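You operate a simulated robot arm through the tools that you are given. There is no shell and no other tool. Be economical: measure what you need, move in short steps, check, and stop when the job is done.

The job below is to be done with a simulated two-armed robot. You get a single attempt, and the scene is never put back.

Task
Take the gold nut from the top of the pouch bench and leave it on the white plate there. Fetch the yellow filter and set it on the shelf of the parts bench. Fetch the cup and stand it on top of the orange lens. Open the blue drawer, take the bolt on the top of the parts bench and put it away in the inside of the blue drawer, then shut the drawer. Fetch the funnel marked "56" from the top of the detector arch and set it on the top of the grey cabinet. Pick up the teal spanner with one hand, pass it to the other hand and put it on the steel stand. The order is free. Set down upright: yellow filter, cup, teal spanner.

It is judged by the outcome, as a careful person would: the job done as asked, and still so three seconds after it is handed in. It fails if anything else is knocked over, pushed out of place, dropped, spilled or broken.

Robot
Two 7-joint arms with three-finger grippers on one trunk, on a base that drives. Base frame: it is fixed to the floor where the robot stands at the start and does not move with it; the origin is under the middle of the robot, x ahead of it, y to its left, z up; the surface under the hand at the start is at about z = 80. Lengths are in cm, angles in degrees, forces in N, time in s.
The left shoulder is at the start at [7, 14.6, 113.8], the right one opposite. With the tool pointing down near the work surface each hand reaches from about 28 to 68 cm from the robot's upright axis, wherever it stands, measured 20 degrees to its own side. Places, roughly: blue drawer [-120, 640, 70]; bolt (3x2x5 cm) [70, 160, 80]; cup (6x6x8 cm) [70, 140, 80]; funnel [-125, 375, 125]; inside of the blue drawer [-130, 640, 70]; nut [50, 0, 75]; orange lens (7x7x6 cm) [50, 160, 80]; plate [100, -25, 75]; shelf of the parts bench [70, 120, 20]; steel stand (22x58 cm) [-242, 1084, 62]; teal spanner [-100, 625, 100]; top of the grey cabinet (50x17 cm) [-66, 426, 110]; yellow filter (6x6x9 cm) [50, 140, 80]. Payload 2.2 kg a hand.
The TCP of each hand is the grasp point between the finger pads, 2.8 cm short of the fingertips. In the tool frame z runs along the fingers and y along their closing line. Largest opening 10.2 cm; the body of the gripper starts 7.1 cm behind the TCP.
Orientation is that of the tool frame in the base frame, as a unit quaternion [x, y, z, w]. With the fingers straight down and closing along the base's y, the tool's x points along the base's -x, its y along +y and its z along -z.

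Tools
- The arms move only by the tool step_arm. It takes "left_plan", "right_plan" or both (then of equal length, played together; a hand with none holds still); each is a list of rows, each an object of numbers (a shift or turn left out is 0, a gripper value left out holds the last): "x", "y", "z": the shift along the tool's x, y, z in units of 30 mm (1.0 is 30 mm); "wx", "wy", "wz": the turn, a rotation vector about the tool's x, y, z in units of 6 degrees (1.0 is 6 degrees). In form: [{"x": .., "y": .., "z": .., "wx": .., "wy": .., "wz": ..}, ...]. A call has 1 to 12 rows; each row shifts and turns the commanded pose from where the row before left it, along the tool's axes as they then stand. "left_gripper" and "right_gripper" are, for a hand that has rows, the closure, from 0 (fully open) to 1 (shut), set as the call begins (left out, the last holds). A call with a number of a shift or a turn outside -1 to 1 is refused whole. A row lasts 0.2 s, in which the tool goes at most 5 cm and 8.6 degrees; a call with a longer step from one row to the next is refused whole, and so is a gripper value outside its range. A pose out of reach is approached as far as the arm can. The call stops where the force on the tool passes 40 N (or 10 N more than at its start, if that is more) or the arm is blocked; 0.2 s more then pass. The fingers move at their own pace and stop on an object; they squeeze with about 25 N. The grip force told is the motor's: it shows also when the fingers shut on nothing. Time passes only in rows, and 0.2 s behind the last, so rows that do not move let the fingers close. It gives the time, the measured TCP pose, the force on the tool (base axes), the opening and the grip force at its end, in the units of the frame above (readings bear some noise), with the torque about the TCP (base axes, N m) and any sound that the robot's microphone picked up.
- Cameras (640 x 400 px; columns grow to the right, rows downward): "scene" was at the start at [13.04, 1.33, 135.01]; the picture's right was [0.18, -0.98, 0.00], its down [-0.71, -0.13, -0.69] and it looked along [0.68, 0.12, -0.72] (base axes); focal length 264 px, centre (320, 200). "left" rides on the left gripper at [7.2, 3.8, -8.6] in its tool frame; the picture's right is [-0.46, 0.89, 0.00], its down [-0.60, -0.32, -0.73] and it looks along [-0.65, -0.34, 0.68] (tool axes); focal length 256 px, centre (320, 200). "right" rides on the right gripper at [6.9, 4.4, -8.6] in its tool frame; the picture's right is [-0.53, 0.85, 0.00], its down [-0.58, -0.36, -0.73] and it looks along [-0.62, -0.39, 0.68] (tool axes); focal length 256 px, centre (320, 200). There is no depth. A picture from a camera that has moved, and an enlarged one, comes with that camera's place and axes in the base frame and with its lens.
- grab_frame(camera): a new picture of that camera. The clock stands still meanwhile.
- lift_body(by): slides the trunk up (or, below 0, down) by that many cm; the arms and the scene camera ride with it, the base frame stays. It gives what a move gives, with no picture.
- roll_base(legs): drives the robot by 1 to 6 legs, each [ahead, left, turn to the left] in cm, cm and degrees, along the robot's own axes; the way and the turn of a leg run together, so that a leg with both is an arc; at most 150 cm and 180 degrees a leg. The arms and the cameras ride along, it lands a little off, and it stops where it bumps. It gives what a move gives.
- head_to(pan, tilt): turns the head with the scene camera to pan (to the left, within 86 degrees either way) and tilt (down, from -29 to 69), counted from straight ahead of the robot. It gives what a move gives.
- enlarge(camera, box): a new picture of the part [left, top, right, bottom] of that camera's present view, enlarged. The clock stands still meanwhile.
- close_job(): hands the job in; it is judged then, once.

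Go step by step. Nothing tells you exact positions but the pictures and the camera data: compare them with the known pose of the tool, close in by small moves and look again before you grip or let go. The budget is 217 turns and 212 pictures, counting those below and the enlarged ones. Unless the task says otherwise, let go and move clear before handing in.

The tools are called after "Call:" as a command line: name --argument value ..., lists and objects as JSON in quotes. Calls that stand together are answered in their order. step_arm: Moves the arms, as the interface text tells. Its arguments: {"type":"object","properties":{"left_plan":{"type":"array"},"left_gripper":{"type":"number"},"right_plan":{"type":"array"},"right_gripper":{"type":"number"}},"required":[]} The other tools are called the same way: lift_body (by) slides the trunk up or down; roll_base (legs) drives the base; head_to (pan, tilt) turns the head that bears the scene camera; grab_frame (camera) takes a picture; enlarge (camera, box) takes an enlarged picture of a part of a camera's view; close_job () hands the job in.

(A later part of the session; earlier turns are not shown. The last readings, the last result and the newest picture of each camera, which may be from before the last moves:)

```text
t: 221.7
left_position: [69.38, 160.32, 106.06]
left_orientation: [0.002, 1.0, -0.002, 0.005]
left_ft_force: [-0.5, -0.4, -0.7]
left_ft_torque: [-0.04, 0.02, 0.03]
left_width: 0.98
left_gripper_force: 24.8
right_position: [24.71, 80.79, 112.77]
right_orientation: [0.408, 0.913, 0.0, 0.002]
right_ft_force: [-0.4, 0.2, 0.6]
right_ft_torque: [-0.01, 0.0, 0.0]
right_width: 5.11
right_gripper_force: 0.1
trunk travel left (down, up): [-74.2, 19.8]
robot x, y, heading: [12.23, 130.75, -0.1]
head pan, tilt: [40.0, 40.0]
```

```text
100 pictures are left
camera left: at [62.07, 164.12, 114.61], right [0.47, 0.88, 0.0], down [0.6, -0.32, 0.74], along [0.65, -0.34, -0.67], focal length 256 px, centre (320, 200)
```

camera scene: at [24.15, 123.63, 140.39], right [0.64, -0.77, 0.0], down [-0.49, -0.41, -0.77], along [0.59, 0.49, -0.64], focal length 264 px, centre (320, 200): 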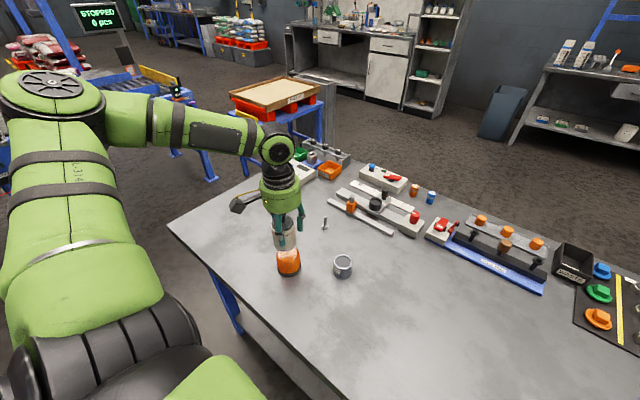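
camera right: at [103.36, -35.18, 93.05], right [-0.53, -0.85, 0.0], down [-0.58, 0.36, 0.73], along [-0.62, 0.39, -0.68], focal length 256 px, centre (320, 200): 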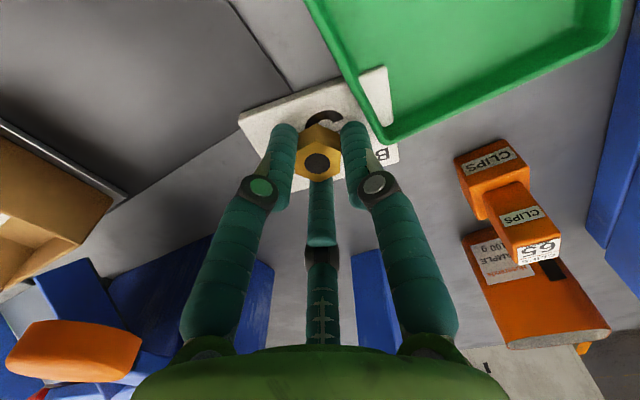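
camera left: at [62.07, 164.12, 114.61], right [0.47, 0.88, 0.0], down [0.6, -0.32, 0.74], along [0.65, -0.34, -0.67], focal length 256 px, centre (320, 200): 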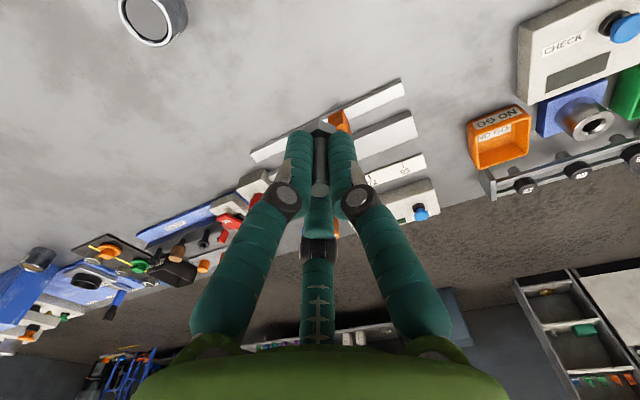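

Bolt held. I back away, turn left, and survey toward the drawer (-120,640) and the arch.

Call:
roll_base --legs '[[-60, 0, 0], [0, 0, 90]]'

Call:
head_to --pan 0 --tilt 15

Call:
grab_frame --camera "scene"

Call:
head_to --pan 50 --tilt 15

Call:
grab_frame --camera "scene"

```text
t: 229.0
left_position: [-77.02, 188.89, 106.08]
left_orientation: [-0.697, 0.717, 0.003, 0.005]
left_ft_force: [-0.1, 0.8, -1.5]
left_ft_torque: [-0.03, 0.01, -0.01]
left_width: 0.97
left_gripper_force: 24.7
right_position: [1.51, 142.38, 112.84]
right_orientation: [-0.347, 0.938, 0.002, 0.0]
right_ft_force: [-0.1, 0.5, 0.3]
right_ft_torque: [-0.02, -0.01, 0.01]
right_width: 5.09
right_gripper_force: 0.1
trunk travel left (down, up): [-74.2, 19.8]
robot x, y, heading: [-49.09, 131.35, 88.8]
head pan, tilt: [40.0, 40.0]
```

```text
t: 230.1
left_position: [-77.12, 188.84, 106.05]
left_orientation: [-0.698, 0.716, 0.003, 0.005]
left_ft_force: [-0.8, 0.1, 0.5]
left_ft_torque: [0.0, -0.02, 0.01]
left_width: 0.97
left_gripper_force: 24.9
right_position: [1.49, 142.34, 112.82]
right_orientation: [-0.347, 0.938, 0.001, 0.001]
right_ft_force: [0.5, 0.7, -0.2]
right_ft_torque: [-0.02, 0.03, 0.01]
right_width: 5.11
right_gripper_force: 0.1
trunk travel left (down, up): [-74.2, 19.8]
robot x, y, heading: [-49.17, 131.44, 88.5]
head pan, tilt: [0.0, 15.0]
```

```text
99 pictures are left
camera scene: at [-48.61, 145.62, 146.54], right [1.0, -0.02, 0.0], down [-0.01, -0.26, -0.97], along [0.02, 0.97, -0.26], focal length 264 px, centre (320, 200)
```

scene: 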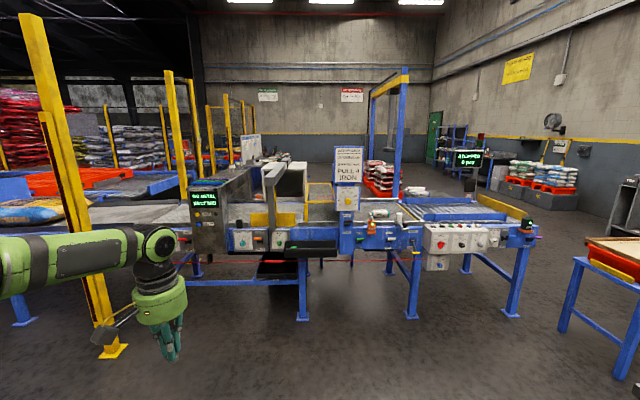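

```text
t: 231.2
left_position: [-77.01, 188.88, 106.09]
left_orientation: [-0.698, 0.716, 0.002, 0.006]
left_ft_force: [0.1, -0.6, -0.2]
left_ft_torque: [-0.01, 0.01, 0.01]
left_width: 0.95
left_gripper_force: 24.9
right_position: [1.4, 142.29, 112.75]
right_orientation: [-0.347, 0.938, 0.001, 0.001]
right_ft_force: [-0.1, 0.3, 0.1]
right_ft_torque: [0.0, -0.02, 0.01]
right_width: 5.07
right_gripper_force: 0.0
trunk travel left (down, up): [-74.2, 19.8]
robot x, y, heading: [-48.9, 131.3, 88.6]
head pan, tilt: [50.0, 15.0]
```

```text
98 pictures are left
camera scene: at [-55.83, 142.47, 146.54], right [0.66, 0.75, 0.0], down [0.19, -0.17, -0.97], along [-0.72, 0.64, -0.26], focal length 264 px, centre (320, 200)
```

scene: 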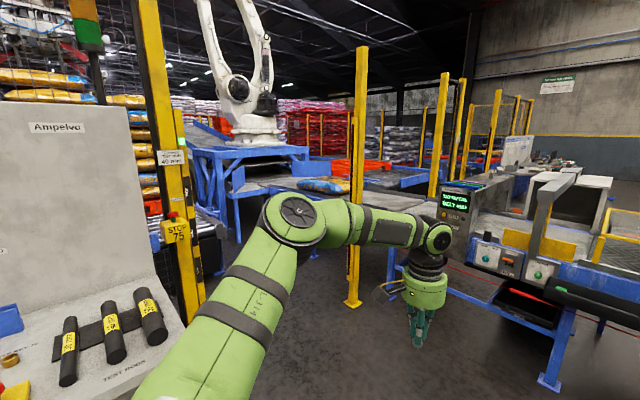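

A conveyor line lies across at y≈325–400 with the detector arch to the left. I move closer with the trunk raised to study the arch, cabinet and routes.

Call:
lift_body --by 19

Call:
roll_base --legs '[[75, 15, 1.4]]'

Call:
head_to --pan 18 --tilt 22

Call:
grab_frame --camera "scene"

Call:
head_to --pan -30 --tilt 15

Call:
grab_frame --camera "scene"

```text
t: 233.3
left_position: [-77.09, 188.94, 125.18]
left_orientation: [-0.698, 0.716, 0.003, 0.005]
left_ft_force: [0.2, -0.6, -1.0]
left_ft_torque: [0.01, 0.02, 0.05]
left_width: 0.97
left_gripper_force: 25.0
right_position: [1.42, 142.41, 131.68]
right_orientation: [-0.347, 0.938, 0.001, 0.0]
right_ft_force: [0.1, -0.3, -0.1]
right_ft_torque: [-0.01, 0.0, -0.01]
right_width: 5.09
right_gripper_force: 0.1
trunk travel left (down, up): [-93.2, 0.8]
robot x, y, heading: [-48.95, 131.81, 88.6]
head pan, tilt: [50.0, 15.0]
```

```text
t: 237.4
left_position: [-91.19, 262.52, 125.1]
left_orientation: [-0.702, 0.712, 0.004, 0.005]
left_ft_force: [1.3, -0.8, -0.8]
left_ft_torque: [0.04, 0.03, 0.01]
left_width: 0.99
left_gripper_force: 25.0
right_position: [-12.12, 217.05, 131.72]
right_orientation: [-0.354, 0.935, 0.002, 0.001]
right_ft_force: [-1.3, -0.7, 0.3]
right_ft_torque: [0.01, -0.02, -0.01]
right_width: 5.1
right_gripper_force: 0.0
trunk travel left (down, up): [-93.2, 0.8]
robot x, y, heading: [-62.34, 205.24, 89.3]
head pan, tilt: [50.0, 15.0]
```

```text
t: 238.4
left_position: [-91.2, 262.89, 125.04]
left_orientation: [-0.702, 0.712, 0.002, 0.005]
left_ft_force: [-0.7, -0.1, 0.3]
left_ft_torque: [-0.03, -0.03, 0.02]
left_width: 0.96
left_gripper_force: 24.7
right_position: [-12.21, 217.15, 131.7]
right_orientation: [-0.353, 0.936, 0.002, 0.0]
right_ft_force: [-0.5, -0.3, -1.1]
right_ft_torque: [0.05, 0.02, 0.0]
right_width: 5.1
right_gripper_force: 0.1
trunk travel left (down, up): [-93.2, 0.8]
robot x, y, heading: [-62.66, 205.48, 89.3]
head pan, tilt: [18.0, 22.0]
```

```text
97 pictures are left
camera scene: at [-65.15, 219.36, 164.4], right [0.95, 0.3, 0.0], down [0.11, -0.36, -0.93], along [-0.28, 0.89, -0.37], focal length 264 px, centre (320, 200)
```

scene: 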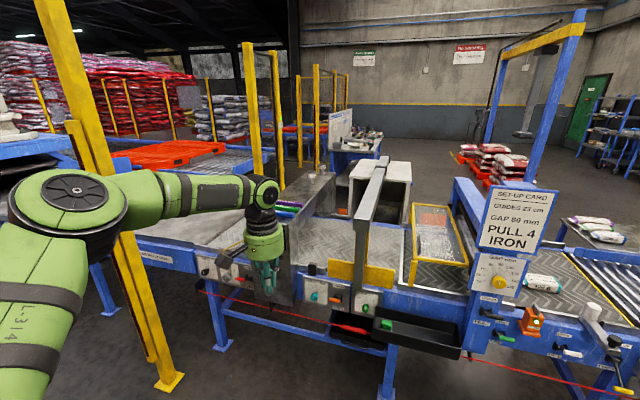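

```text
t: 239.5
left_position: [-91.23, 262.75, 125.13]
left_orientation: [-0.702, 0.712, 0.002, 0.005]
left_ft_force: [-0.1, -0.5, -0.4]
left_ft_torque: [0.03, -0.01, 0.01]
left_width: 0.94
left_gripper_force: 25.1
right_position: [-12.25, 217.14, 131.76]
right_orientation: [-0.353, 0.936, 0.001, 0.001]
right_ft_force: [-0.1, 0.0, -0.5]
right_ft_torque: [0.01, 0.02, 0.01]
right_width: 5.09
right_gripper_force: 0.0
trunk travel left (down, up): [-93.2, 0.8]
robot x, y, heading: [-62.32, 205.4, 89.4]
head pan, tilt: [-30.0, 15.0]
```

```text
96 pictures are left
camera scene: at [-57.6, 218.48, 165.54], right [0.86, -0.51, 0.0], down [-0.13, -0.22, -0.97], along [0.49, 0.83, -0.26], focal length 264 px, centre (320, 200)
```

scene: 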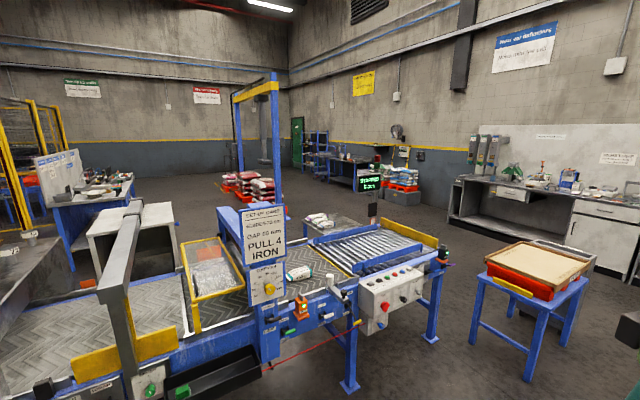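

Call:
head_to --pan 15 --tilt 15

Call:
enlarge --camera "scene" --box '[220, 130, 460, 290]'

```text
t: 240.6
left_position: [-91.19, 262.73, 125.07]
left_orientation: [-0.702, 0.712, 0.002, 0.004]
left_ft_force: [-0.6, 0.4, 0.3]
left_ft_torque: [-0.01, 0.02, -0.01]
left_width: 0.97
left_gripper_force: 25.1
right_position: [-12.18, 217.15, 131.84]
right_orientation: [-0.352, 0.936, 0.001, 0.001]
right_ft_force: [-0.2, 0.0, 0.0]
right_ft_torque: [-0.03, 0.02, 0.0]
right_width: 5.12
right_gripper_force: 0.0
trunk travel left (down, up): [-93.2, 0.8]
robot x, y, heading: [-62.65, 205.53, 89.5]
head pan, tilt: [15.0, 15.0]
```

```text
2.50 times, centred on (340, 210) of scene
camera zoom: at [-64.65, 219.49, 165.55], right [0.97, 0.25, 0.0], down [0.06, -0.25, -0.97], along [-0.24, 0.94, -0.26], focal length 659 px, centre (270, 175)
```

zoom: 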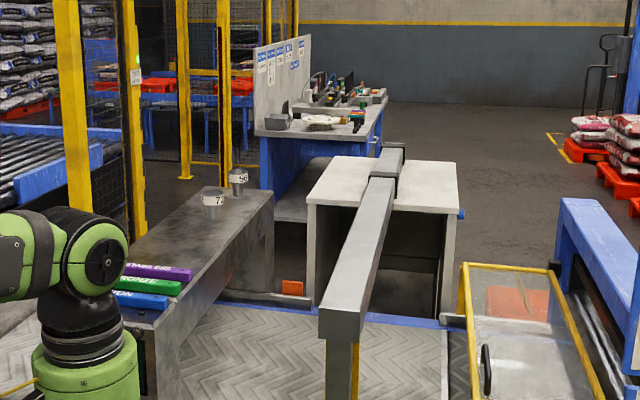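

Both funnels stand on the arch's far end, reachable from behind the line. I fold the right arm to the front and drive round the right end of the conveyor.

Call:
step_arm --right_plan '[{"x": -0.56, "y": 0.9}, {"x": -0.56, "y": 0.9}, {"x": -0.56, "y": 0.9}, {"x": -0.56, "y": 0.9}, {"x": -0.56, "y": 0.9}, {"x": -0.56, "y": 0.9}]'

Call:
step_arm --right_plan '[{"wz": -1}, {"wz": -1}, {"wz": -1}, {"wz": -1}, {"wz": -1}, {"wz": -1}, {"wz": -1}, {"wz": -1}, {"y": 1}, {"y": 1}, {"y": 1}, {"y": 1}]'

Call:
step_arm --left_plan '[{"x": 1}, {"x": 1}, {"x": 1}, {"x": 1}, {"x": 1, "y": -0.8}, {"x": 0.6, "y": -0.8}]' --right_plan '[{"y": 1}, {"y": 1}, {"y": 0.5}, {}, {}, {}]'

```text
t: 242.0
left_position: [-91.25, 262.82, 124.96]
left_orientation: [-0.702, 0.712, 0.002, 0.005]
left_ft_force: [0.5, 0.2, -0.8]
left_ft_torque: [-0.04, 0.01, 0.02]
left_width: 0.97
left_gripper_force: 24.9
right_position: [-15.3, 236.29, 131.83]
right_orientation: [-0.352, 0.936, 0.0, -0.001]
right_ft_force: [0.0, -0.1, 0.6]
right_ft_torque: [0.0, 0.02, 0.0]
right_width: 5.09
right_gripper_force: 0.0
trunk travel left (down, up): [-93.2, 0.8]
robot x, y, heading: [-62.08, 205.67, 89.5]
head pan, tilt: [15.0, 15.0]
```

```text
t: 244.6
left_position: [-91.29, 262.86, 125.04]
left_orientation: [-0.703, 0.712, 0.001, 0.004]
left_ft_force: [0.3, -0.8, 0.4]
left_ft_torque: [-0.06, 0.02, -0.01]
left_width: 1.0
left_gripper_force: 25.1
right_position: [-27.34, 236.14, 131.68]
right_orientation: [-0.702, 0.712, -0.001, -0.001]
right_ft_force: [-0.3, 0.2, -0.5]
right_ft_torque: [-0.01, -0.04, 0.02]
right_width: 5.13
right_gripper_force: 0.0
trunk travel left (down, up): [-93.2, 0.8]
robot x, y, heading: [-62.57, 205.3, 89.2]
head pan, tilt: [15.0, 15.0]
```

```text
t: 246.0
left_position: [-86.41, 245.7, 124.92]
left_orientation: [-0.702, 0.712, 0.004, 0.005]
left_ft_force: [0.0, -0.4, -0.1]
left_ft_torque: [0.04, 0.02, -0.04]
left_width: 0.98
left_gripper_force: 24.6
right_position: [-34.7, 236.27, 131.76]
right_orientation: [-0.703, 0.711, 0.001, -0.001]
right_ft_force: [0.1, 0.2, 0.2]
right_ft_torque: [0.0, 0.03, 0.02]
right_width: 5.09
right_gripper_force: 0.0
trunk travel left (down, up): [-93.2, 0.8]
robot x, y, heading: [-62.68, 205.61, 89.6]
head pan, tilt: [15.0, 15.0]
```

Call:
roll_base --legs '[[0, 0, -89.5], [0, 49, 0], [150, 0, 0], [62, -40, 0], [95, 0, 0]]'

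Call:
head_to --pan 80 --tilt 20

Call:
grab_frame --camera "scene"

```text
t: 267.9
left_position: [283.32, 235.04, 124.86]
left_orientation: [0.017, 1.0, -0.002, 0.006]
left_ft_force: [-0.7, 0.9, -0.5]
left_ft_torque: [-0.05, -0.02, -0.02]
left_width: 0.96
left_gripper_force: 24.9
right_position: [272.79, 183.58, 131.81]
right_orientation: [0.015, 1.0, 0.0, 0.002]
right_ft_force: [-0.3, -0.2, -0.1]
right_ft_torque: [0.0, -0.04, -0.05]
right_width: 5.1
right_gripper_force: 0.1
trunk travel left (down, up): [-93.2, 0.8]
robot x, y, heading: [242.82, 211.61, -1.8]
head pan, tilt: [15.0, 15.0]
```

```text
t: 269.3
left_position: [283.53, 234.95, 124.88]
left_orientation: [0.016, 1.0, -0.002, 0.005]
left_ft_force: [-0.7, 0.0, 0.0]
left_ft_torque: [0.02, -0.02, 0.0]
left_width: 0.97
left_gripper_force: 25.2
right_position: [272.88, 183.43, 131.83]
right_orientation: [0.015, 1.0, 0.001, 0.001]
right_ft_force: [-0.5, 1.3, -0.3]
right_ft_torque: [0.0, 0.01, -0.02]
right_width: 5.09
right_gripper_force: 0.0
trunk travel left (down, up): [-93.2, 0.8]
robot x, y, heading: [242.72, 211.68, -1.8]
head pan, tilt: [80.0, 20.0]
```

```text
94 pictures are left
camera scene: at [249.78, 220.6, 164.73], right [0.98, -0.21, 0.0], down [-0.07, -0.33, -0.94], along [0.19, 0.92, -0.34], focal length 264 px, centre (320, 200)
```

scene: 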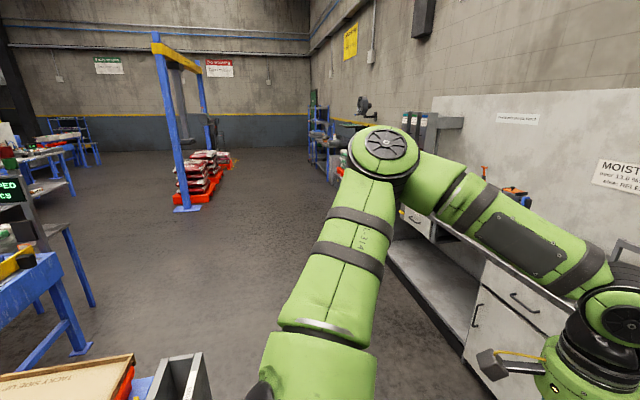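

Call:
roll_base --legs '[[30, 0, 0], [0, 0, 91.8], [150, 0, 0], [70, 0, 0]]'

Call:
head_to --pan 65 --tilt 15

Call:
grab_frame --camera "scene"

```text
t: 285.6
left_position: [252.29, 468.88, 124.88]
left_orientation: [-0.7, 0.714, 0.003, 0.006]
left_ft_force: [-0.2, -1.1, -0.3]
left_ft_torque: [0.04, -0.01, 0.03]
left_width: 0.96
left_gripper_force: 25.2
right_position: [303.81, 458.82, 131.78]
right_orientation: [-0.7, 0.714, 0.001, 0.001]
right_ft_force: [0.0, -0.2, 0.0]
right_ft_torque: [0.06, -0.04, -0.01]
right_width: 5.11
right_gripper_force: 0.1
trunk travel left (down, up): [-93.2, 0.8]
robot x, y, heading: [276.18, 428.5, 88.9]
head pan, tilt: [80.0, 20.0]
```

```text
t: 286.3
left_position: [252.26, 468.98, 124.91]
left_orientation: [-0.699, 0.715, 0.002, 0.005]
left_ft_force: [-0.5, 0.7, -0.4]
left_ft_torque: [0.03, -0.01, 0.02]
left_width: 0.97
left_gripper_force: 25.3
right_position: [304.03, 459.08, 131.76]
right_orientation: [-0.701, 0.714, 0.0, 0.001]
right_ft_force: [0.2, 0.5, -0.5]
right_ft_torque: [0.06, -0.02, 0.02]
right_width: 5.13
right_gripper_force: 0.0
trunk travel left (down, up): [-93.2, 0.8]
robot x, y, heading: [276.29, 428.4, 88.9]
head pan, tilt: [65.0, 15.0]
```

```text
93 pictures are left
camera scene: at [267.93, 437.59, 165.54], right [0.44, 0.9, 0.0], down [0.23, -0.11, -0.97], along [-0.87, 0.42, -0.26], focal length 264 px, centre (320, 200)
```

scene: 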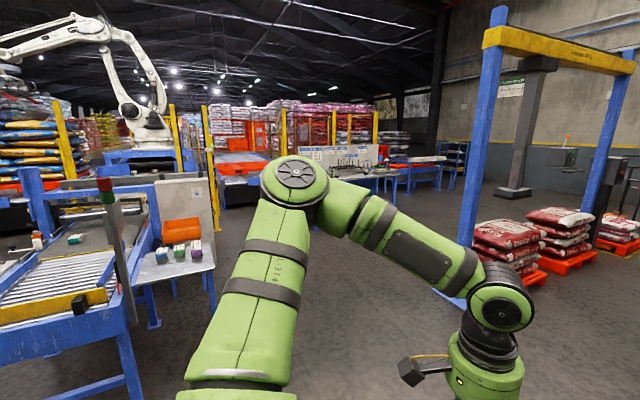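

Call:
roll_base --legs '[[100, 0, 0], [0, 0, 91.1], [150, 0, 0], [105, 0, 0]]'

Call:
head_to --pan 0 --tilt 22

Call:
grab_frame --camera "scene"

Call:
head_to --pan 50 --tilt 22

Call:
grab_frame --camera "scene"

```text
t: 307.4
left_position: [-16.83, 508.11, 124.91]
left_orientation: [1.0, -0.005, -0.006, -0.001]
left_ft_force: [0.1, 0.6, -1.3]
left_ft_torque: [0.0, 0.02, 0.01]
left_width: 0.97
left_gripper_force: 24.6
right_position: [-7.54, 559.8, 131.77]
right_orientation: [1.0, -0.004, -0.001, 0.0]
right_ft_force: [0.0, 0.3, 0.0]
right_ft_torque: [0.03, 0.03, 0.01]
right_width: 5.12
right_gripper_force: 0.2
trunk travel left (down, up): [-93.2, 0.8]
robot x, y, heading: [23.61, 532.08, 179.7]
head pan, tilt: [65.0, 15.0]
```

```text
t: 308.7
left_position: [-16.87, 508.02, 124.96]
left_orientation: [1.0, -0.004, -0.005, -0.002]
left_ft_force: [0.0, 0.2, 0.2]
left_ft_torque: [-0.01, 0.01, 0.0]
left_width: 0.98
left_gripper_force: 24.8
right_position: [-7.62, 559.81, 131.75]
right_orientation: [1.0, -0.003, -0.001, 0.0]
right_ft_force: [0.0, 0.8, 0.7]
right_ft_torque: [0.01, 0.02, 0.05]
right_width: 5.1
right_gripper_force: 0.2
trunk travel left (down, up): [-93.2, 0.8]
robot x, y, heading: [23.39, 532.58, 179.6]
head pan, tilt: [0.0, 22.0]
```

```text
92 pictures are left
camera scene: at [9.0, 532.31, 164.41], right [0.01, 1.0, 0.0], down [0.37, 0.0, -0.93], along [-0.93, 0.01, -0.37], focal length 264 px, centre (320, 200)
```

scene: 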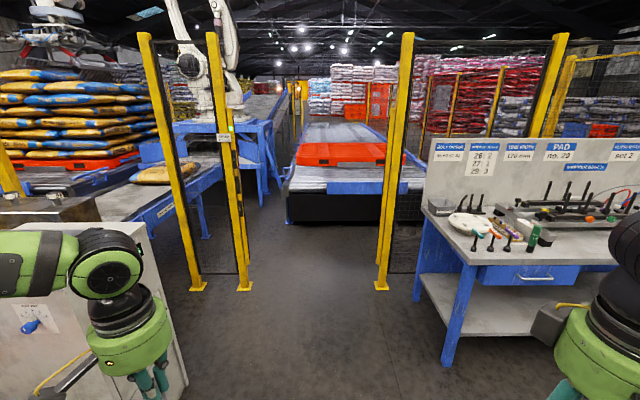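

```text
t: 309.9
left_position: [-16.91, 507.94, 124.95]
left_orientation: [1.0, -0.004, -0.006, -0.001]
left_ft_force: [0.8, 0.0, -0.7]
left_ft_torque: [-0.03, 0.01, 0.03]
left_width: 0.94
left_gripper_force: 25.2
right_position: [-7.61, 559.79, 131.67]
right_orientation: [1.0, -0.004, -0.001, 0.0]
right_ft_force: [0.4, 0.3, 0.4]
right_ft_torque: [0.02, 0.01, 0.03]
right_width: 5.11
right_gripper_force: 0.1
trunk travel left (down, up): [-93.2, 0.8]
robot x, y, heading: [23.17, 532.46, 179.7]
head pan, tilt: [50.0, 22.0]
```

```text
91 pictures are left
camera scene: at [12.25, 525.2, 164.41], right [-0.76, 0.65, 0.0], down [0.24, 0.29, -0.93], along [-0.6, -0.71, -0.37], focal length 264 px, centre (320, 200)
```

scene: 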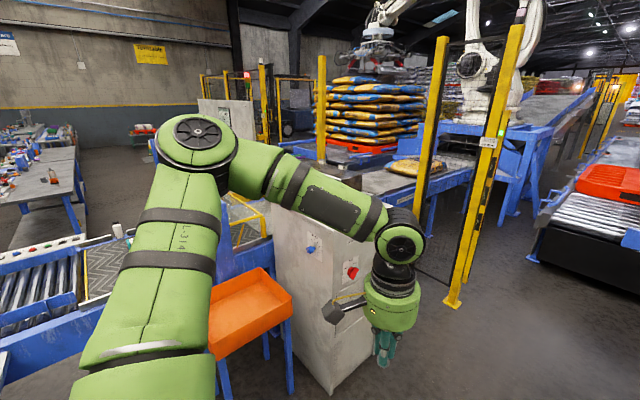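

The desk with the blue drawer is ahead-right; handle near (-110,650,70). I look closely at it and the spanner.

Call:
head_to --pan -40 --tilt 30

Call:
grab_frame --camera "scene"

Call:
enlarge --camera "scene" --box '[180, 100, 400, 260]'

```text
t: 311.6
left_position: [-16.98, 508.14, 124.9]
left_orientation: [1.0, -0.005, -0.005, -0.001]
left_ft_force: [0.4, 0.2, 0.4]
left_ft_torque: [0.0, 0.02, -0.04]
left_width: 0.96
left_gripper_force: 25.2
right_position: [-7.72, 559.89, 131.76]
right_orientation: [1.0, -0.004, -0.001, 0.0]
right_ft_force: [0.5, -0.5, -0.3]
right_ft_torque: [0.0, 0.01, 0.0]
right_width: 5.1
right_gripper_force: 0.1
trunk travel left (down, up): [-93.2, 0.8]
robot x, y, heading: [23.19, 532.0, 179.7]
head pan, tilt: [-40.0, 30.0]
```

```text
90 pictures are left
camera scene: at [11.37, 538.11, 163.13], right [0.65, 0.76, 0.0], down [0.38, -0.32, -0.87], along [-0.66, 0.56, -0.5], focal length 264 px, centre (320, 200)
```

scene: 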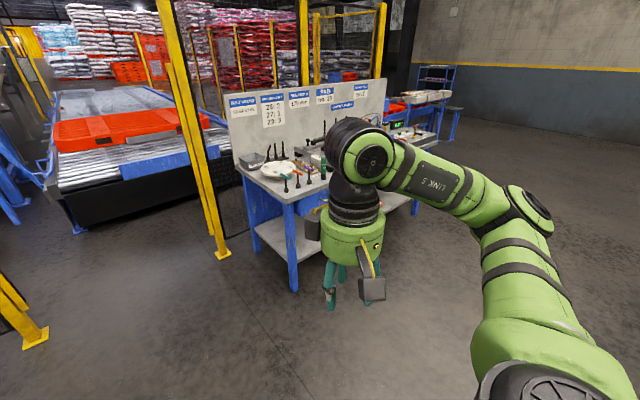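

```text
2.50 times, centred on (290, 180) of scene
camera zoom: at [11.37, 538.11, 163.13], right [0.65, 0.76, 0.0], down [0.38, -0.32, -0.87], along [-0.66, 0.56, -0.5], focal length 659 px, centre (395, 250)
```

zoom: 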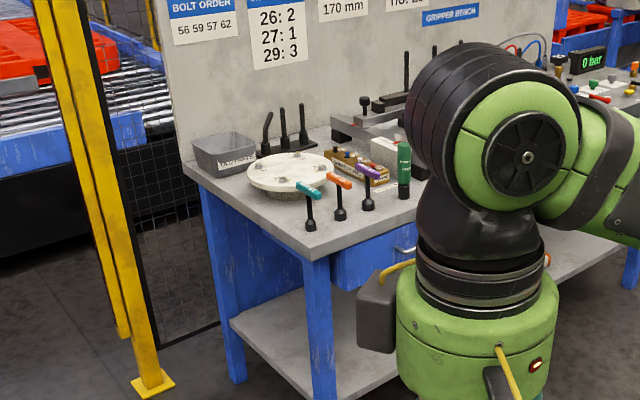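

Call:
roll_base --legs '[[0, -98, 0.3], [50, 0, 0]]'

Call:
step_arm --right_plan '[{"y": -1}, {"y": -1}, {"y": -1}, {"y": -1}, {"y": -1}]'

Call:
head_to --pan -8 --tilt 42

Call:
grab_frame --camera "scene"

```text
t: 319.2
left_position: [-66.58, 605.73, 124.98]
left_orientation: [1.0, 0.003, -0.007, -0.002]
left_ft_force: [0.9, 0.4, -0.3]
left_ft_torque: [0.01, 0.03, -0.01]
left_width: 0.97
left_gripper_force: 25.3
right_position: [-58.1, 657.59, 131.87]
right_orientation: [1.0, 0.004, -0.003, -0.001]
right_ft_force: [-0.3, 0.8, 1.2]
right_ft_torque: [0.0, 0.03, -0.02]
right_width: 5.09
right_gripper_force: 0.0
trunk travel left (down, up): [-93.2, 0.8]
robot x, y, heading: [-27.11, 630.87, -179.2]
head pan, tilt: [-40.0, 30.0]
```

```text
t: 320.4
left_position: [-66.64, 605.85, 125.06]
left_orientation: [1.0, 0.003, -0.006, -0.002]
left_ft_force: [0.3, 0.5, -0.3]
left_ft_torque: [-0.01, -0.04, -0.01]
left_width: 0.99
left_gripper_force: 24.9
right_position: [-58.4, 672.9, 131.7]
right_orientation: [1.0, 0.006, -0.002, 0.0]
right_ft_force: [1.1, -0.5, 0.1]
right_ft_torque: [-0.03, 0.01, -0.02]
right_width: 5.1
right_gripper_force: 0.0
trunk travel left (down, up): [-93.2, 0.8]
robot x, y, heading: [-26.78, 630.49, -179.4]
head pan, tilt: [-40.0, 30.0]
```

```text
t: 321.4
left_position: [-66.82, 605.78, 124.93]
left_orientation: [1.0, 0.003, -0.006, -0.002]
left_ft_force: [0.3, 0.8, -1.3]
left_ft_torque: [-0.01, 0.01, 0.04]
left_width: 0.94
left_gripper_force: 25.1
right_position: [-58.49, 672.66, 131.86]
right_orientation: [1.0, 0.005, -0.001, 0.0]
right_ft_force: [0.0, -0.6, -0.4]
right_ft_torque: [-0.02, -0.03, 0.02]
right_width: 5.09
right_gripper_force: 0.1
trunk travel left (down, up): [-93.2, 0.8]
robot x, y, heading: [-27.07, 630.65, -179.5]
head pan, tilt: [-8.0, 42.0]
```

```text
88 pictures are left
camera scene: at [-40.24, 631.62, 161.29], right [0.13, 0.99, 0.0], down [0.66, -0.09, -0.74], along [-0.74, 0.1, -0.67], focal length 264 px, centre (320, 200)
```

scene: 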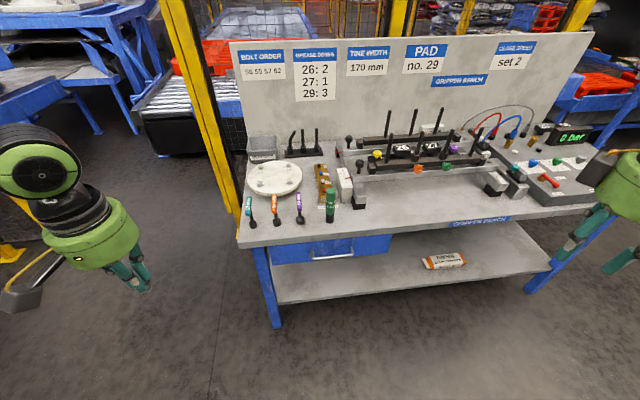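

Call:
enlarge --camera "scene" --box '[230, 180, 410, 290]'

```text
3.56 times, centred on (320, 235) of scene
camera zoom: at [-40.24, 631.62, 161.29], right [0.13, 0.99, 0.0], down [0.66, -0.09, -0.74], along [-0.74, 0.1, -0.67], focal length 937 px, centre (320, 76)
```

zoom: 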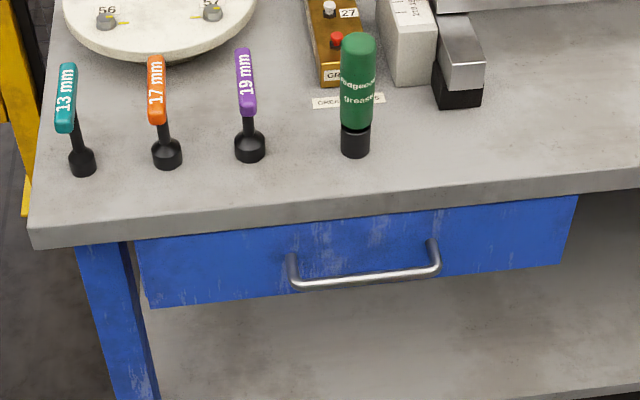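

The T-handled spanners stand on the desk (teal "13 mm"), desk top ≈86, drawer handle ≈(-102,645,74). I lower the trunk and tilt the right hand forward to grasp the handle.

Call:
lift_body --by -40

Call:
step_arm --right_plan '[{"wy": -1, "x": -0.6, "y": 0.6}, {"wy": -1, "x": -0.6, "z": 0.06, "y": 0.6}, {"wy": -1, "x": -0.59, "z": 0.12, "y": 0.6}, {"wy": -1, "x": -0.57, "z": 0.19, "y": 0.6}, {"wy": -1, "x": -0.55, "z": 0.24, "y": 0.6}, {"wy": -1, "x": -0.52, "z": 0.3, "y": 0.6}, {"wy": -1, "x": -0.49, "z": 0.35, "y": 0.6}, {"wy": -1, "x": -0.45, "z": 0.4, "y": 0.6}, {"wy": -1, "x": -0.4, "z": 0.45, "y": 0.6}, {"wy": -1, "x": -0.35, "z": 0.49, "y": 0.6}, {"wy": -1, "x": -0.3, "z": 0.52, "y": 0.6}, {"wy": -1, "x": -0.24, "z": 0.55, "y": 0.6}]'

Call:
step_arm --right_plan '[{"wy": -1, "y": 0.6}, {"wy": -1, "y": 0.6}, {"wy": -1, "y": 0.6}]'

Call:
grab_frame --camera "scene"

```text
t: 325.2
left_position: [-66.68, 605.81, 84.88]
left_orientation: [1.0, 0.004, -0.006, -0.001]
left_ft_force: [-0.6, 0.2, 0.3]
left_ft_torque: [0.0, 0.0, 0.03]
left_width: 0.97
left_gripper_force: 24.8
right_position: [-58.44, 672.68, 91.85]
right_orientation: [1.0, 0.005, 0.0, 0.0]
right_ft_force: [0.0, -0.4, -0.6]
right_ft_torque: [0.0, -0.02, -0.01]
right_width: 5.09
right_gripper_force: 0.1
trunk travel left (down, up): [-53.2, 40.8]
robot x, y, heading: [-27.01, 630.74, -179.4]
head pan, tilt: [-8.0, 42.0]
```

```text
t: 327.8
left_position: [-66.85, 605.74, 84.84]
left_orientation: [1.0, 0.004, -0.005, -0.001]
left_ft_force: [-0.4, 0.5, -0.4]
left_ft_torque: [0.04, -0.04, -0.03]
left_width: 0.97
left_gripper_force: 24.8
right_position: [-79.46, 649.34, 92.28]
right_orientation: [0.812, 0.019, -0.583, 0.011]
right_ft_force: [-0.2, -0.4, -0.6]
right_ft_torque: [-0.01, 0.06, -0.03]
right_width: 5.09
right_gripper_force: 0.1
right hand out of reach, approached as far as the arm can: row 12
trunk travel left (down, up): [-53.2, 40.8]
robot x, y, heading: [-27.17, 630.48, -179.5]
head pan, tilt: [-8.0, 42.0]
```

```text
t: 328.6
left_position: [-66.71, 605.92, 84.98]
left_orientation: [1.0, 0.004, -0.005, -0.001]
left_ft_force: [0.3, -0.5, -0.4]
left_ft_torque: [-0.01, -0.01, 0.03]
left_width: 1.0
left_gripper_force: 24.9
right_position: [-79.15, 650.32, 94.51]
right_orientation: [0.79, 0.025, -0.613, 0.013]
right_ft_force: [-0.2, 0.2, 0.2]
right_ft_torque: [-0.03, 0.0, 0.03]
right_width: 5.09
right_gripper_force: 0.0
right hand out of reach, approached as far as the arm can: row 1, 2, 3
trunk travel left (down, up): [-53.2, 40.8]
robot x, y, heading: [-26.83, 631.06, -179.4]
head pan, tilt: [-8.0, 42.0]
```

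```text
86 pictures are left
camera scene: at [-40.17, 631.68, 121.29], right [0.13, 0.99, 0.0], down [0.66, -0.09, -0.74], along [-0.74, 0.1, -0.67], focal length 264 px, centre (320, 200)
```

scene: 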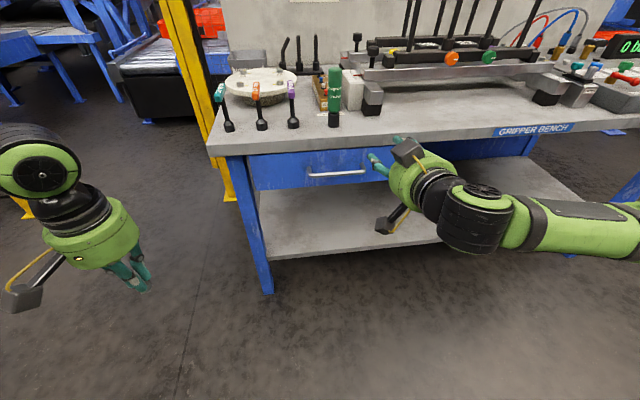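

Call:
step_arm --right_plan '[{"wz": 1}, {"wz": 1}, {"wz": 1}, {"wz": 1}, {"wz": 1}, {"wz": 1}, {"wz": 1}, {"wz": 1}, {"wz": 1}, {"wz": 1}]' --right_gripper 0.3

Call:
step_arm --right_plan '[{"wz": 1}, {"wz": 1}, {"wz": 1}, {"wz": 1}, {"wz": 1}]'

Call:
grab_frame --camera "scene"

Call:
grab_frame --camera "right"

```text
t: 330.8
left_position: [-66.75, 605.67, 84.9]
left_orientation: [1.0, 0.004, -0.005, -0.001]
left_ft_force: [-0.8, 0.8, -0.2]
left_ft_torque: [-0.01, 0.01, 0.01]
left_width: 0.99
left_gripper_force: 25.2
right_position: [-79.13, 650.24, 94.76]
right_orientation: [0.696, -0.373, -0.524, 0.319]
right_ft_force: [0.3, 0.2, -0.6]
right_ft_torque: [0.01, -0.04, 0.0]
right_width: 7.12
right_gripper_force: 0.0
trunk travel left (down, up): [-53.2, 40.8]
robot x, y, heading: [-27.17, 630.39, -179.9]
head pan, tilt: [-8.0, 42.0]
```

```text
t: 332.0
left_position: [-66.77, 605.74, 84.96]
left_orientation: [1.0, 0.003, -0.005, -0.002]
left_ft_force: [0.4, -0.5, -0.2]
left_ft_torque: [-0.03, 0.01, 0.01]
left_width: 0.99
left_gripper_force: 25.2
right_position: [-79.13, 650.45, 94.79]
right_orientation: [0.576, -0.541, -0.423, 0.443]
right_ft_force: [0.3, -0.5, 0.0]
right_ft_torque: [-0.03, 0.03, 0.0]
right_width: 7.11
right_gripper_force: 0.2
trunk travel left (down, up): [-53.2, 40.8]
robot x, y, heading: [-26.78, 630.84, -179.5]
head pan, tilt: [-8.0, 42.0]
```

```text
85 pictures are left
camera scene: at [-40.2, 631.65, 121.29], right [0.13, 0.99, 0.0], down [0.66, -0.09, -0.74], along [-0.74, 0.1, -0.67], focal length 264 px, centre (320, 200)
```

scene: 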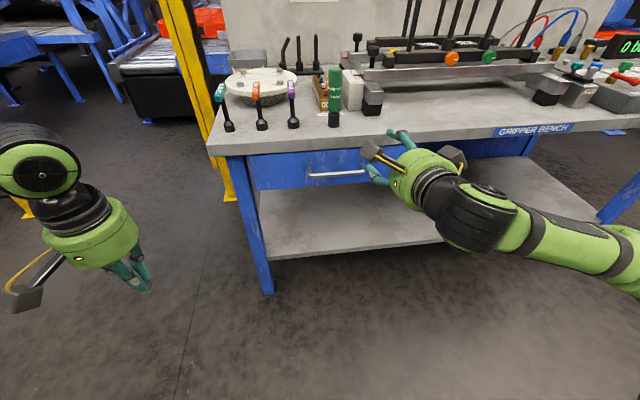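

```text
84 pictures are left
camera right: at [-71.44, 643.73, 101.03], right [-0.24, 0.51, 0.82], down [0.76, 0.62, -0.17], along [-0.6, 0.59, -0.54], focal length 256 px, centre (320, 200)
```

right: 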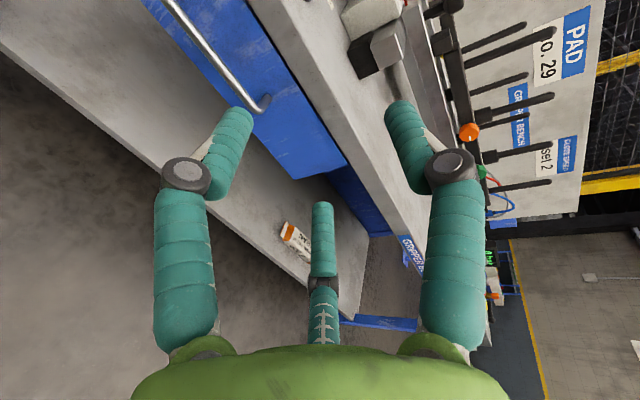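

Roll worked: the hand now points forward with jaws closing vertically. I lower and drive toward the handle.

Call:
lift_body --by -14

Call:
roll_base --legs '[[13, 5, -0.5]]'

Call:
step_arm --right_plan '[{}, {}]' --right_gripper 0.5

Call:
grab_frame --camera "right"

Call:
grab_frame --camera "scene"

```text
t: 333.7
left_position: [-66.68, 605.71, 70.91]
left_orientation: [1.0, 0.003, -0.006, -0.002]
left_ft_force: [-0.2, -0.3, -0.6]
left_ft_torque: [0.02, 0.01, -0.03]
left_width: 0.97
left_gripper_force: 24.9
right_position: [-79.11, 650.35, 80.72]
right_orientation: [0.577, -0.54, -0.424, 0.443]
right_ft_force: [0.1, 0.1, 0.7]
right_ft_torque: [-0.01, -0.01, 0.0]
right_width: 7.11
right_gripper_force: 0.0
trunk travel left (down, up): [-39.2, 54.8]
robot x, y, heading: [-26.75, 630.98, -179.5]
head pan, tilt: [-8.0, 42.0]
```

```text
t: 335.0
left_position: [-79.94, 601.07, 70.96]
left_orientation: [1.0, 0.0, -0.005, -0.002]
left_ft_force: [-0.1, 0.4, -0.3]
left_ft_torque: [-0.02, -0.04, 0.01]
left_width: 0.98
left_gripper_force: 24.5
right_position: [-91.97, 645.62, 80.78]
right_orientation: [0.576, -0.542, -0.425, 0.441]
right_ft_force: [0.1, 0.0, -0.8]
right_ft_torque: [0.0, 0.02, 0.03]
right_width: 7.15
right_gripper_force: 0.0
trunk travel left (down, up): [-39.2, 54.8]
robot x, y, heading: [-39.93, 625.88, -179.9]
head pan, tilt: [-8.0, 42.0]
```

```text
t: 335.6
left_position: [-79.9, 601.06, 70.91]
left_orientation: [1.0, 0.0, -0.006, -0.001]
left_ft_force: [0.2, -0.3, -0.2]
left_ft_torque: [-0.01, -0.01, 0.01]
left_width: 0.99
left_gripper_force: 25.3
right_position: [-91.96, 645.65, 80.78]
right_orientation: [0.575, -0.542, -0.425, 0.442]
right_ft_force: [0.4, 0.4, -0.1]
right_ft_torque: [0.02, -0.05, 0.0]
right_width: 5.09
right_gripper_force: 0.0
trunk travel left (down, up): [-39.2, 54.8]
robot x, y, heading: [-39.89, 625.29, -179.9]
head pan, tilt: [-8.0, 42.0]
```

```text
83 pictures are left
camera right: at [-84.31, 639.03, 87.01], right [-0.24, 0.51, 0.82], down [0.77, 0.62, -0.16], along [-0.59, 0.59, -0.54], focal length 256 px, centre (320, 200)
```

right: 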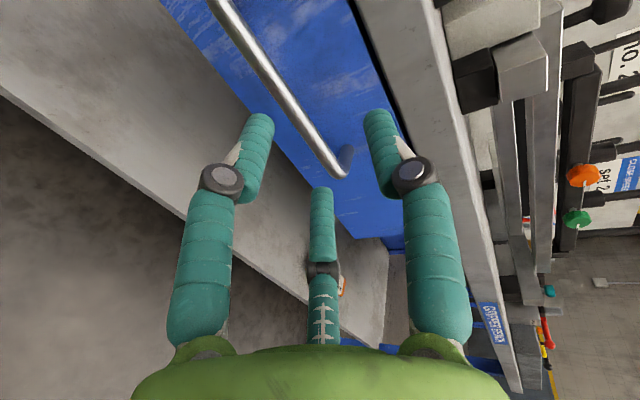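

```text
82 pictures are left
camera scene: at [-53.15, 626.73, 107.3], right [0.14, 0.99, 0.0], down [0.66, -0.09, -0.74], along [-0.74, 0.1, -0.67], focal length 264 px, centre (320, 200)
```

scene: 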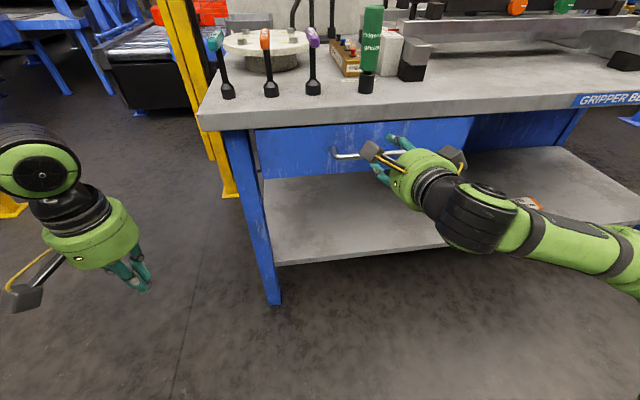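

Triangulated bar: x≈-99.6, z≈77, y 636–652. I advance onto it with jaws half open.

Call:
step_arm --right_plan '[{"y": -0.58, "z": 0.15}, {"z": 0.8}, {"z": 0.8}]'

Call:
grab_frame --camera "right"

Call:
enlarge --camera "scene" --box '[300, 80, 500, 220]'

```text
t: 336.4
left_position: [-79.91, 601.09, 70.83]
left_orientation: [1.0, 0.0, -0.005, -0.001]
left_ft_force: [0.3, 0.3, -1.1]
left_ft_torque: [0.03, -0.04, -0.03]
left_width: 0.98
left_gripper_force: 25.3
right_position: [-96.73, 646.3, 79.93]
right_orientation: [0.577, -0.544, -0.422, 0.439]
right_ft_force: [-0.6, 0.3, -0.7]
right_ft_torque: [-0.02, -0.01, -0.01]
right_width: 5.08
right_gripper_force: 0.2
right hand out of reach, approached as far as the arm can: row 1, 3
trunk travel left (down, up): [-39.2, 54.8]
robot x, y, heading: [-40.3, 626.0, -179.9]
head pan, tilt: [-8.0, 42.0]
```

```text
81 pictures are left
camera right: at [-89.18, 639.64, 86.25], right [-0.24, 0.52, 0.82], down [0.77, 0.62, -0.16], along [-0.59, 0.59, -0.55], focal length 256 px, centre (320, 200)
```

right: 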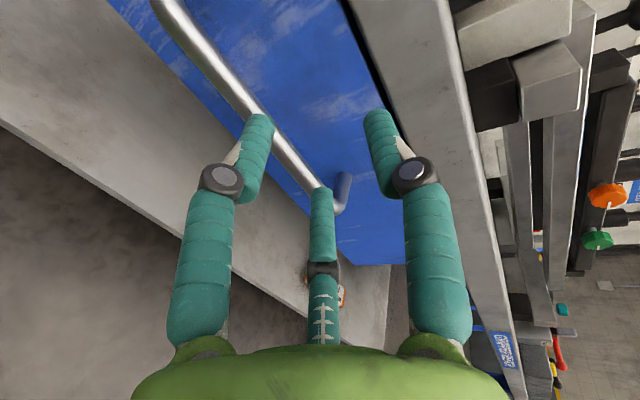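

```text
2.86 times, centred on (400, 150) of scene
camera zoom: at [-53.23, 626.83, 107.28], right [0.14, 0.99, 0.0], down [0.66, -0.09, -0.74], along [-0.74, 0.1, -0.67], focal length 753 px, centre (91, 343)
```

zoom: 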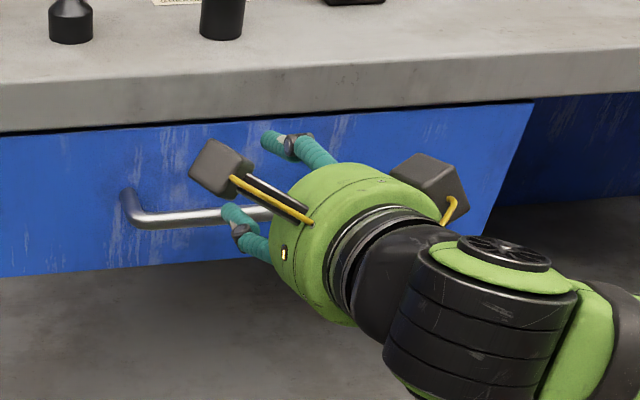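

Call:
lift_body --by -2.3

Call:
roll_base --legs '[[2.5, 0, 0]]'

Call:
grab_frame --camera "right"

Call:
enlarge --camera "scene" --box '[300, 80, 500, 220]'

```text
t: 337.1
left_position: [-79.92, 601.11, 68.64]
left_orientation: [1.0, 0.0, -0.005, -0.001]
left_ft_force: [0.4, 0.2, -0.5]
left_ft_torque: [-0.01, 0.01, -0.01]
left_width: 0.97
left_gripper_force: 24.9
right_position: [-96.6, 646.04, 77.64]
right_orientation: [0.576, -0.543, -0.424, 0.44]
right_ft_force: [0.4, 0.2, 0.9]
right_ft_torque: [0.0, -0.01, -0.05]
right_width: 5.09
right_gripper_force: 0.0
trunk travel left (down, up): [-36.9, 57.1]
robot x, y, heading: [-40.2, 625.92, -179.9]
head pan, tilt: [-8.0, 42.0]
```

```text
t: 338.0
left_position: [-81.21, 601.07, 68.74]
left_orientation: [1.0, 0.0, -0.007, 0.0]
left_ft_force: [0.2, 0.0, -0.8]
left_ft_torque: [0.02, -0.01, 0.02]
left_width: 0.99
left_gripper_force: 25.7
right_position: [-97.75, 646.19, 77.75]
right_orientation: [0.576, -0.544, -0.424, 0.438]
right_ft_force: [9.6, 1.0, 1.9]
right_ft_torque: [-0.06, -0.15, -0.39]
right_width: 5.5
right_gripper_force: 2.1
trunk travel left (down, up): [-36.9, 57.1]
robot x, y, heading: [-41.51, 625.59, -180.3]
head pan, tilt: [-8.0, 42.0]
stopped in leg 1: the force on the tool passed its limit at 56 N (the readings are from after the stop); the commanded pose is now the measured one
```

```text
79 pictures are left
camera right: at [-90.2, 639.59, 84.09], right [-0.24, 0.52, 0.82], down [0.77, 0.62, -0.16], along [-0.59, 0.6, -0.55], focal length 256 px, centre (320, 200)
```

right: 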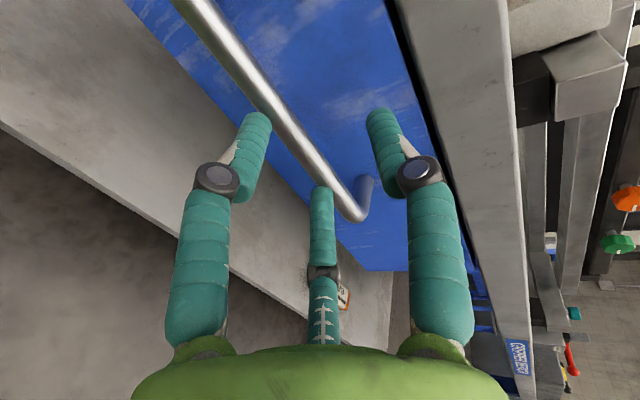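

```text
2.86 times, centred on (400, 150) of scene
camera zoom: at [-54.47, 626.78, 105.02], right [0.14, 0.99, 0.0], down [0.66, -0.09, -0.74], along [-0.74, 0.1, -0.67], focal length 753 px, centre (91, 343)
```

zoom: 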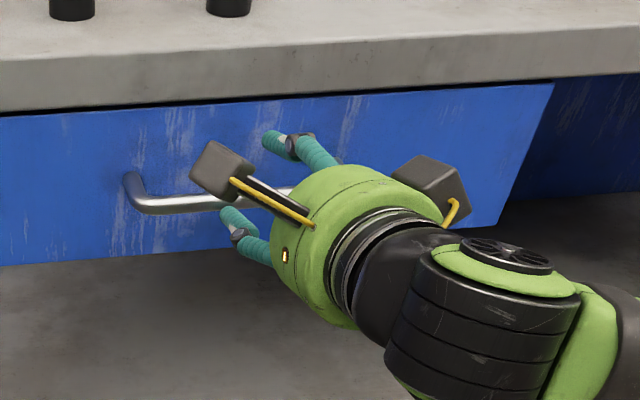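

Contact came from the lower jaws on the bar (bar is ~2 cm lower than estimated). Back off, lower 3 cm, and re-approach.

Call:
roll_base --legs '[[-3, 0, 0]]'

Call:
lift_body --by -3

Call:
roll_base --legs '[[4, 0, 0]]'

Call:
grab_frame --camera "right"

Call:
enlarge --camera "scene" --box '[300, 60, 500, 200]'

```text
t: 338.8
left_position: [-78.35, 601.05, 68.68]
left_orientation: [1.0, 0.0, -0.005, -0.002]
left_ft_force: [-0.5, 0.5, -0.9]
left_ft_torque: [0.02, 0.06, 0.03]
left_width: 1.0
left_gripper_force: 25.5
right_position: [-94.87, 646.08, 77.66]
right_orientation: [0.577, -0.544, -0.423, 0.439]
right_ft_force: [-1.0, 0.4, 0.1]
right_ft_torque: [-0.02, -0.01, 0.02]
right_width: 5.08
right_gripper_force: 0.0
trunk travel left (down, up): [-36.9, 57.1]
robot x, y, heading: [-38.61, 625.72, -179.6]
head pan, tilt: [-8.0, 42.0]
```

```text
t: 339.6
left_position: [-78.34, 601.12, 65.6]
left_orientation: [1.0, 0.0, -0.005, -0.001]
left_ft_force: [0.3, -0.9, -0.6]
left_ft_torque: [0.01, 0.0, 0.01]
left_width: 0.98
left_gripper_force: 25.1
right_position: [-95.0, 646.15, 74.54]
right_orientation: [0.577, -0.544, -0.423, 0.438]
right_ft_force: [0.1, 0.2, -0.8]
right_ft_torque: [0.0, 0.0, 0.03]
right_width: 5.11
right_gripper_force: 0.0
trunk travel left (down, up): [-33.9, 60.1]
robot x, y, heading: [-38.83, 625.31, -180.0]
head pan, tilt: [-8.0, 42.0]
```

```text
t: 340.4
left_position: [-82.27, 600.96, 65.68]
left_orientation: [1.0, -0.001, -0.007, -0.002]
left_ft_force: [1.2, -0.8, 0.1]
left_ft_torque: [-0.01, -0.03, 0.02]
left_width: 1.0
left_gripper_force: 25.1
right_position: [-98.82, 646.05, 75.21]
right_orientation: [0.576, -0.541, -0.426, 0.441]
right_ft_force: [9.4, 0.6, 19.3]
right_ft_torque: [-0.02, 0.43, 0.03]
right_width: 7.01
right_gripper_force: 10.2
trunk travel left (down, up): [-33.9, 60.1]
robot x, y, heading: [-42.43, 625.44, -179.8]
head pan, tilt: [-8.0, 42.0]
```

```text
77 pictures are left
camera right: at [-91.18, 639.41, 81.43], right [-0.24, 0.51, 0.83], down [0.77, 0.62, -0.17], along [-0.6, 0.59, -0.54], focal length 256 px, centre (320, 200)
```

right: 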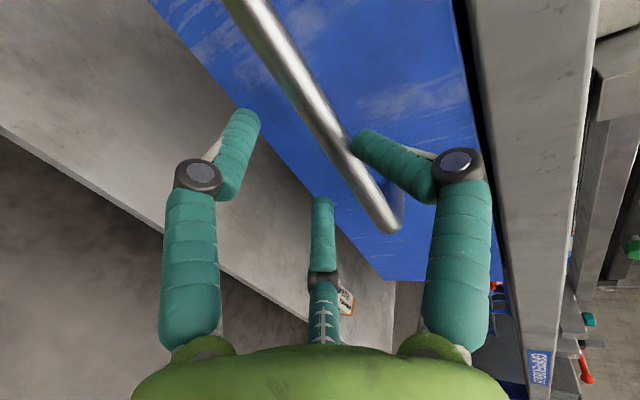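

```text
2.86 times, centred on (400, 130) of scene
camera zoom: at [-55.39, 626.65, 102.06], right [0.14, 0.99, 0.0], down [0.66, -0.09, -0.75], along [-0.74, 0.1, -0.67], focal length 753 px, centre (91, 400)
```

zoom: 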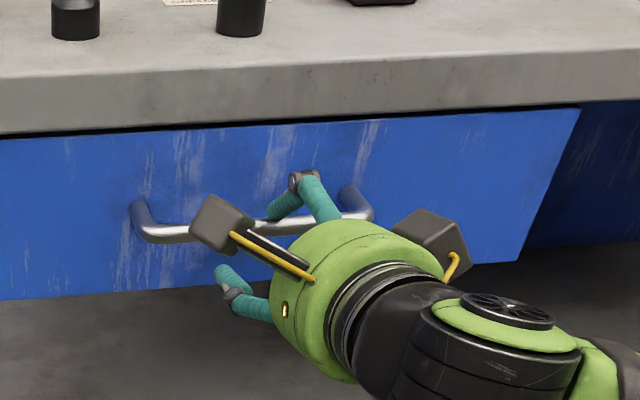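

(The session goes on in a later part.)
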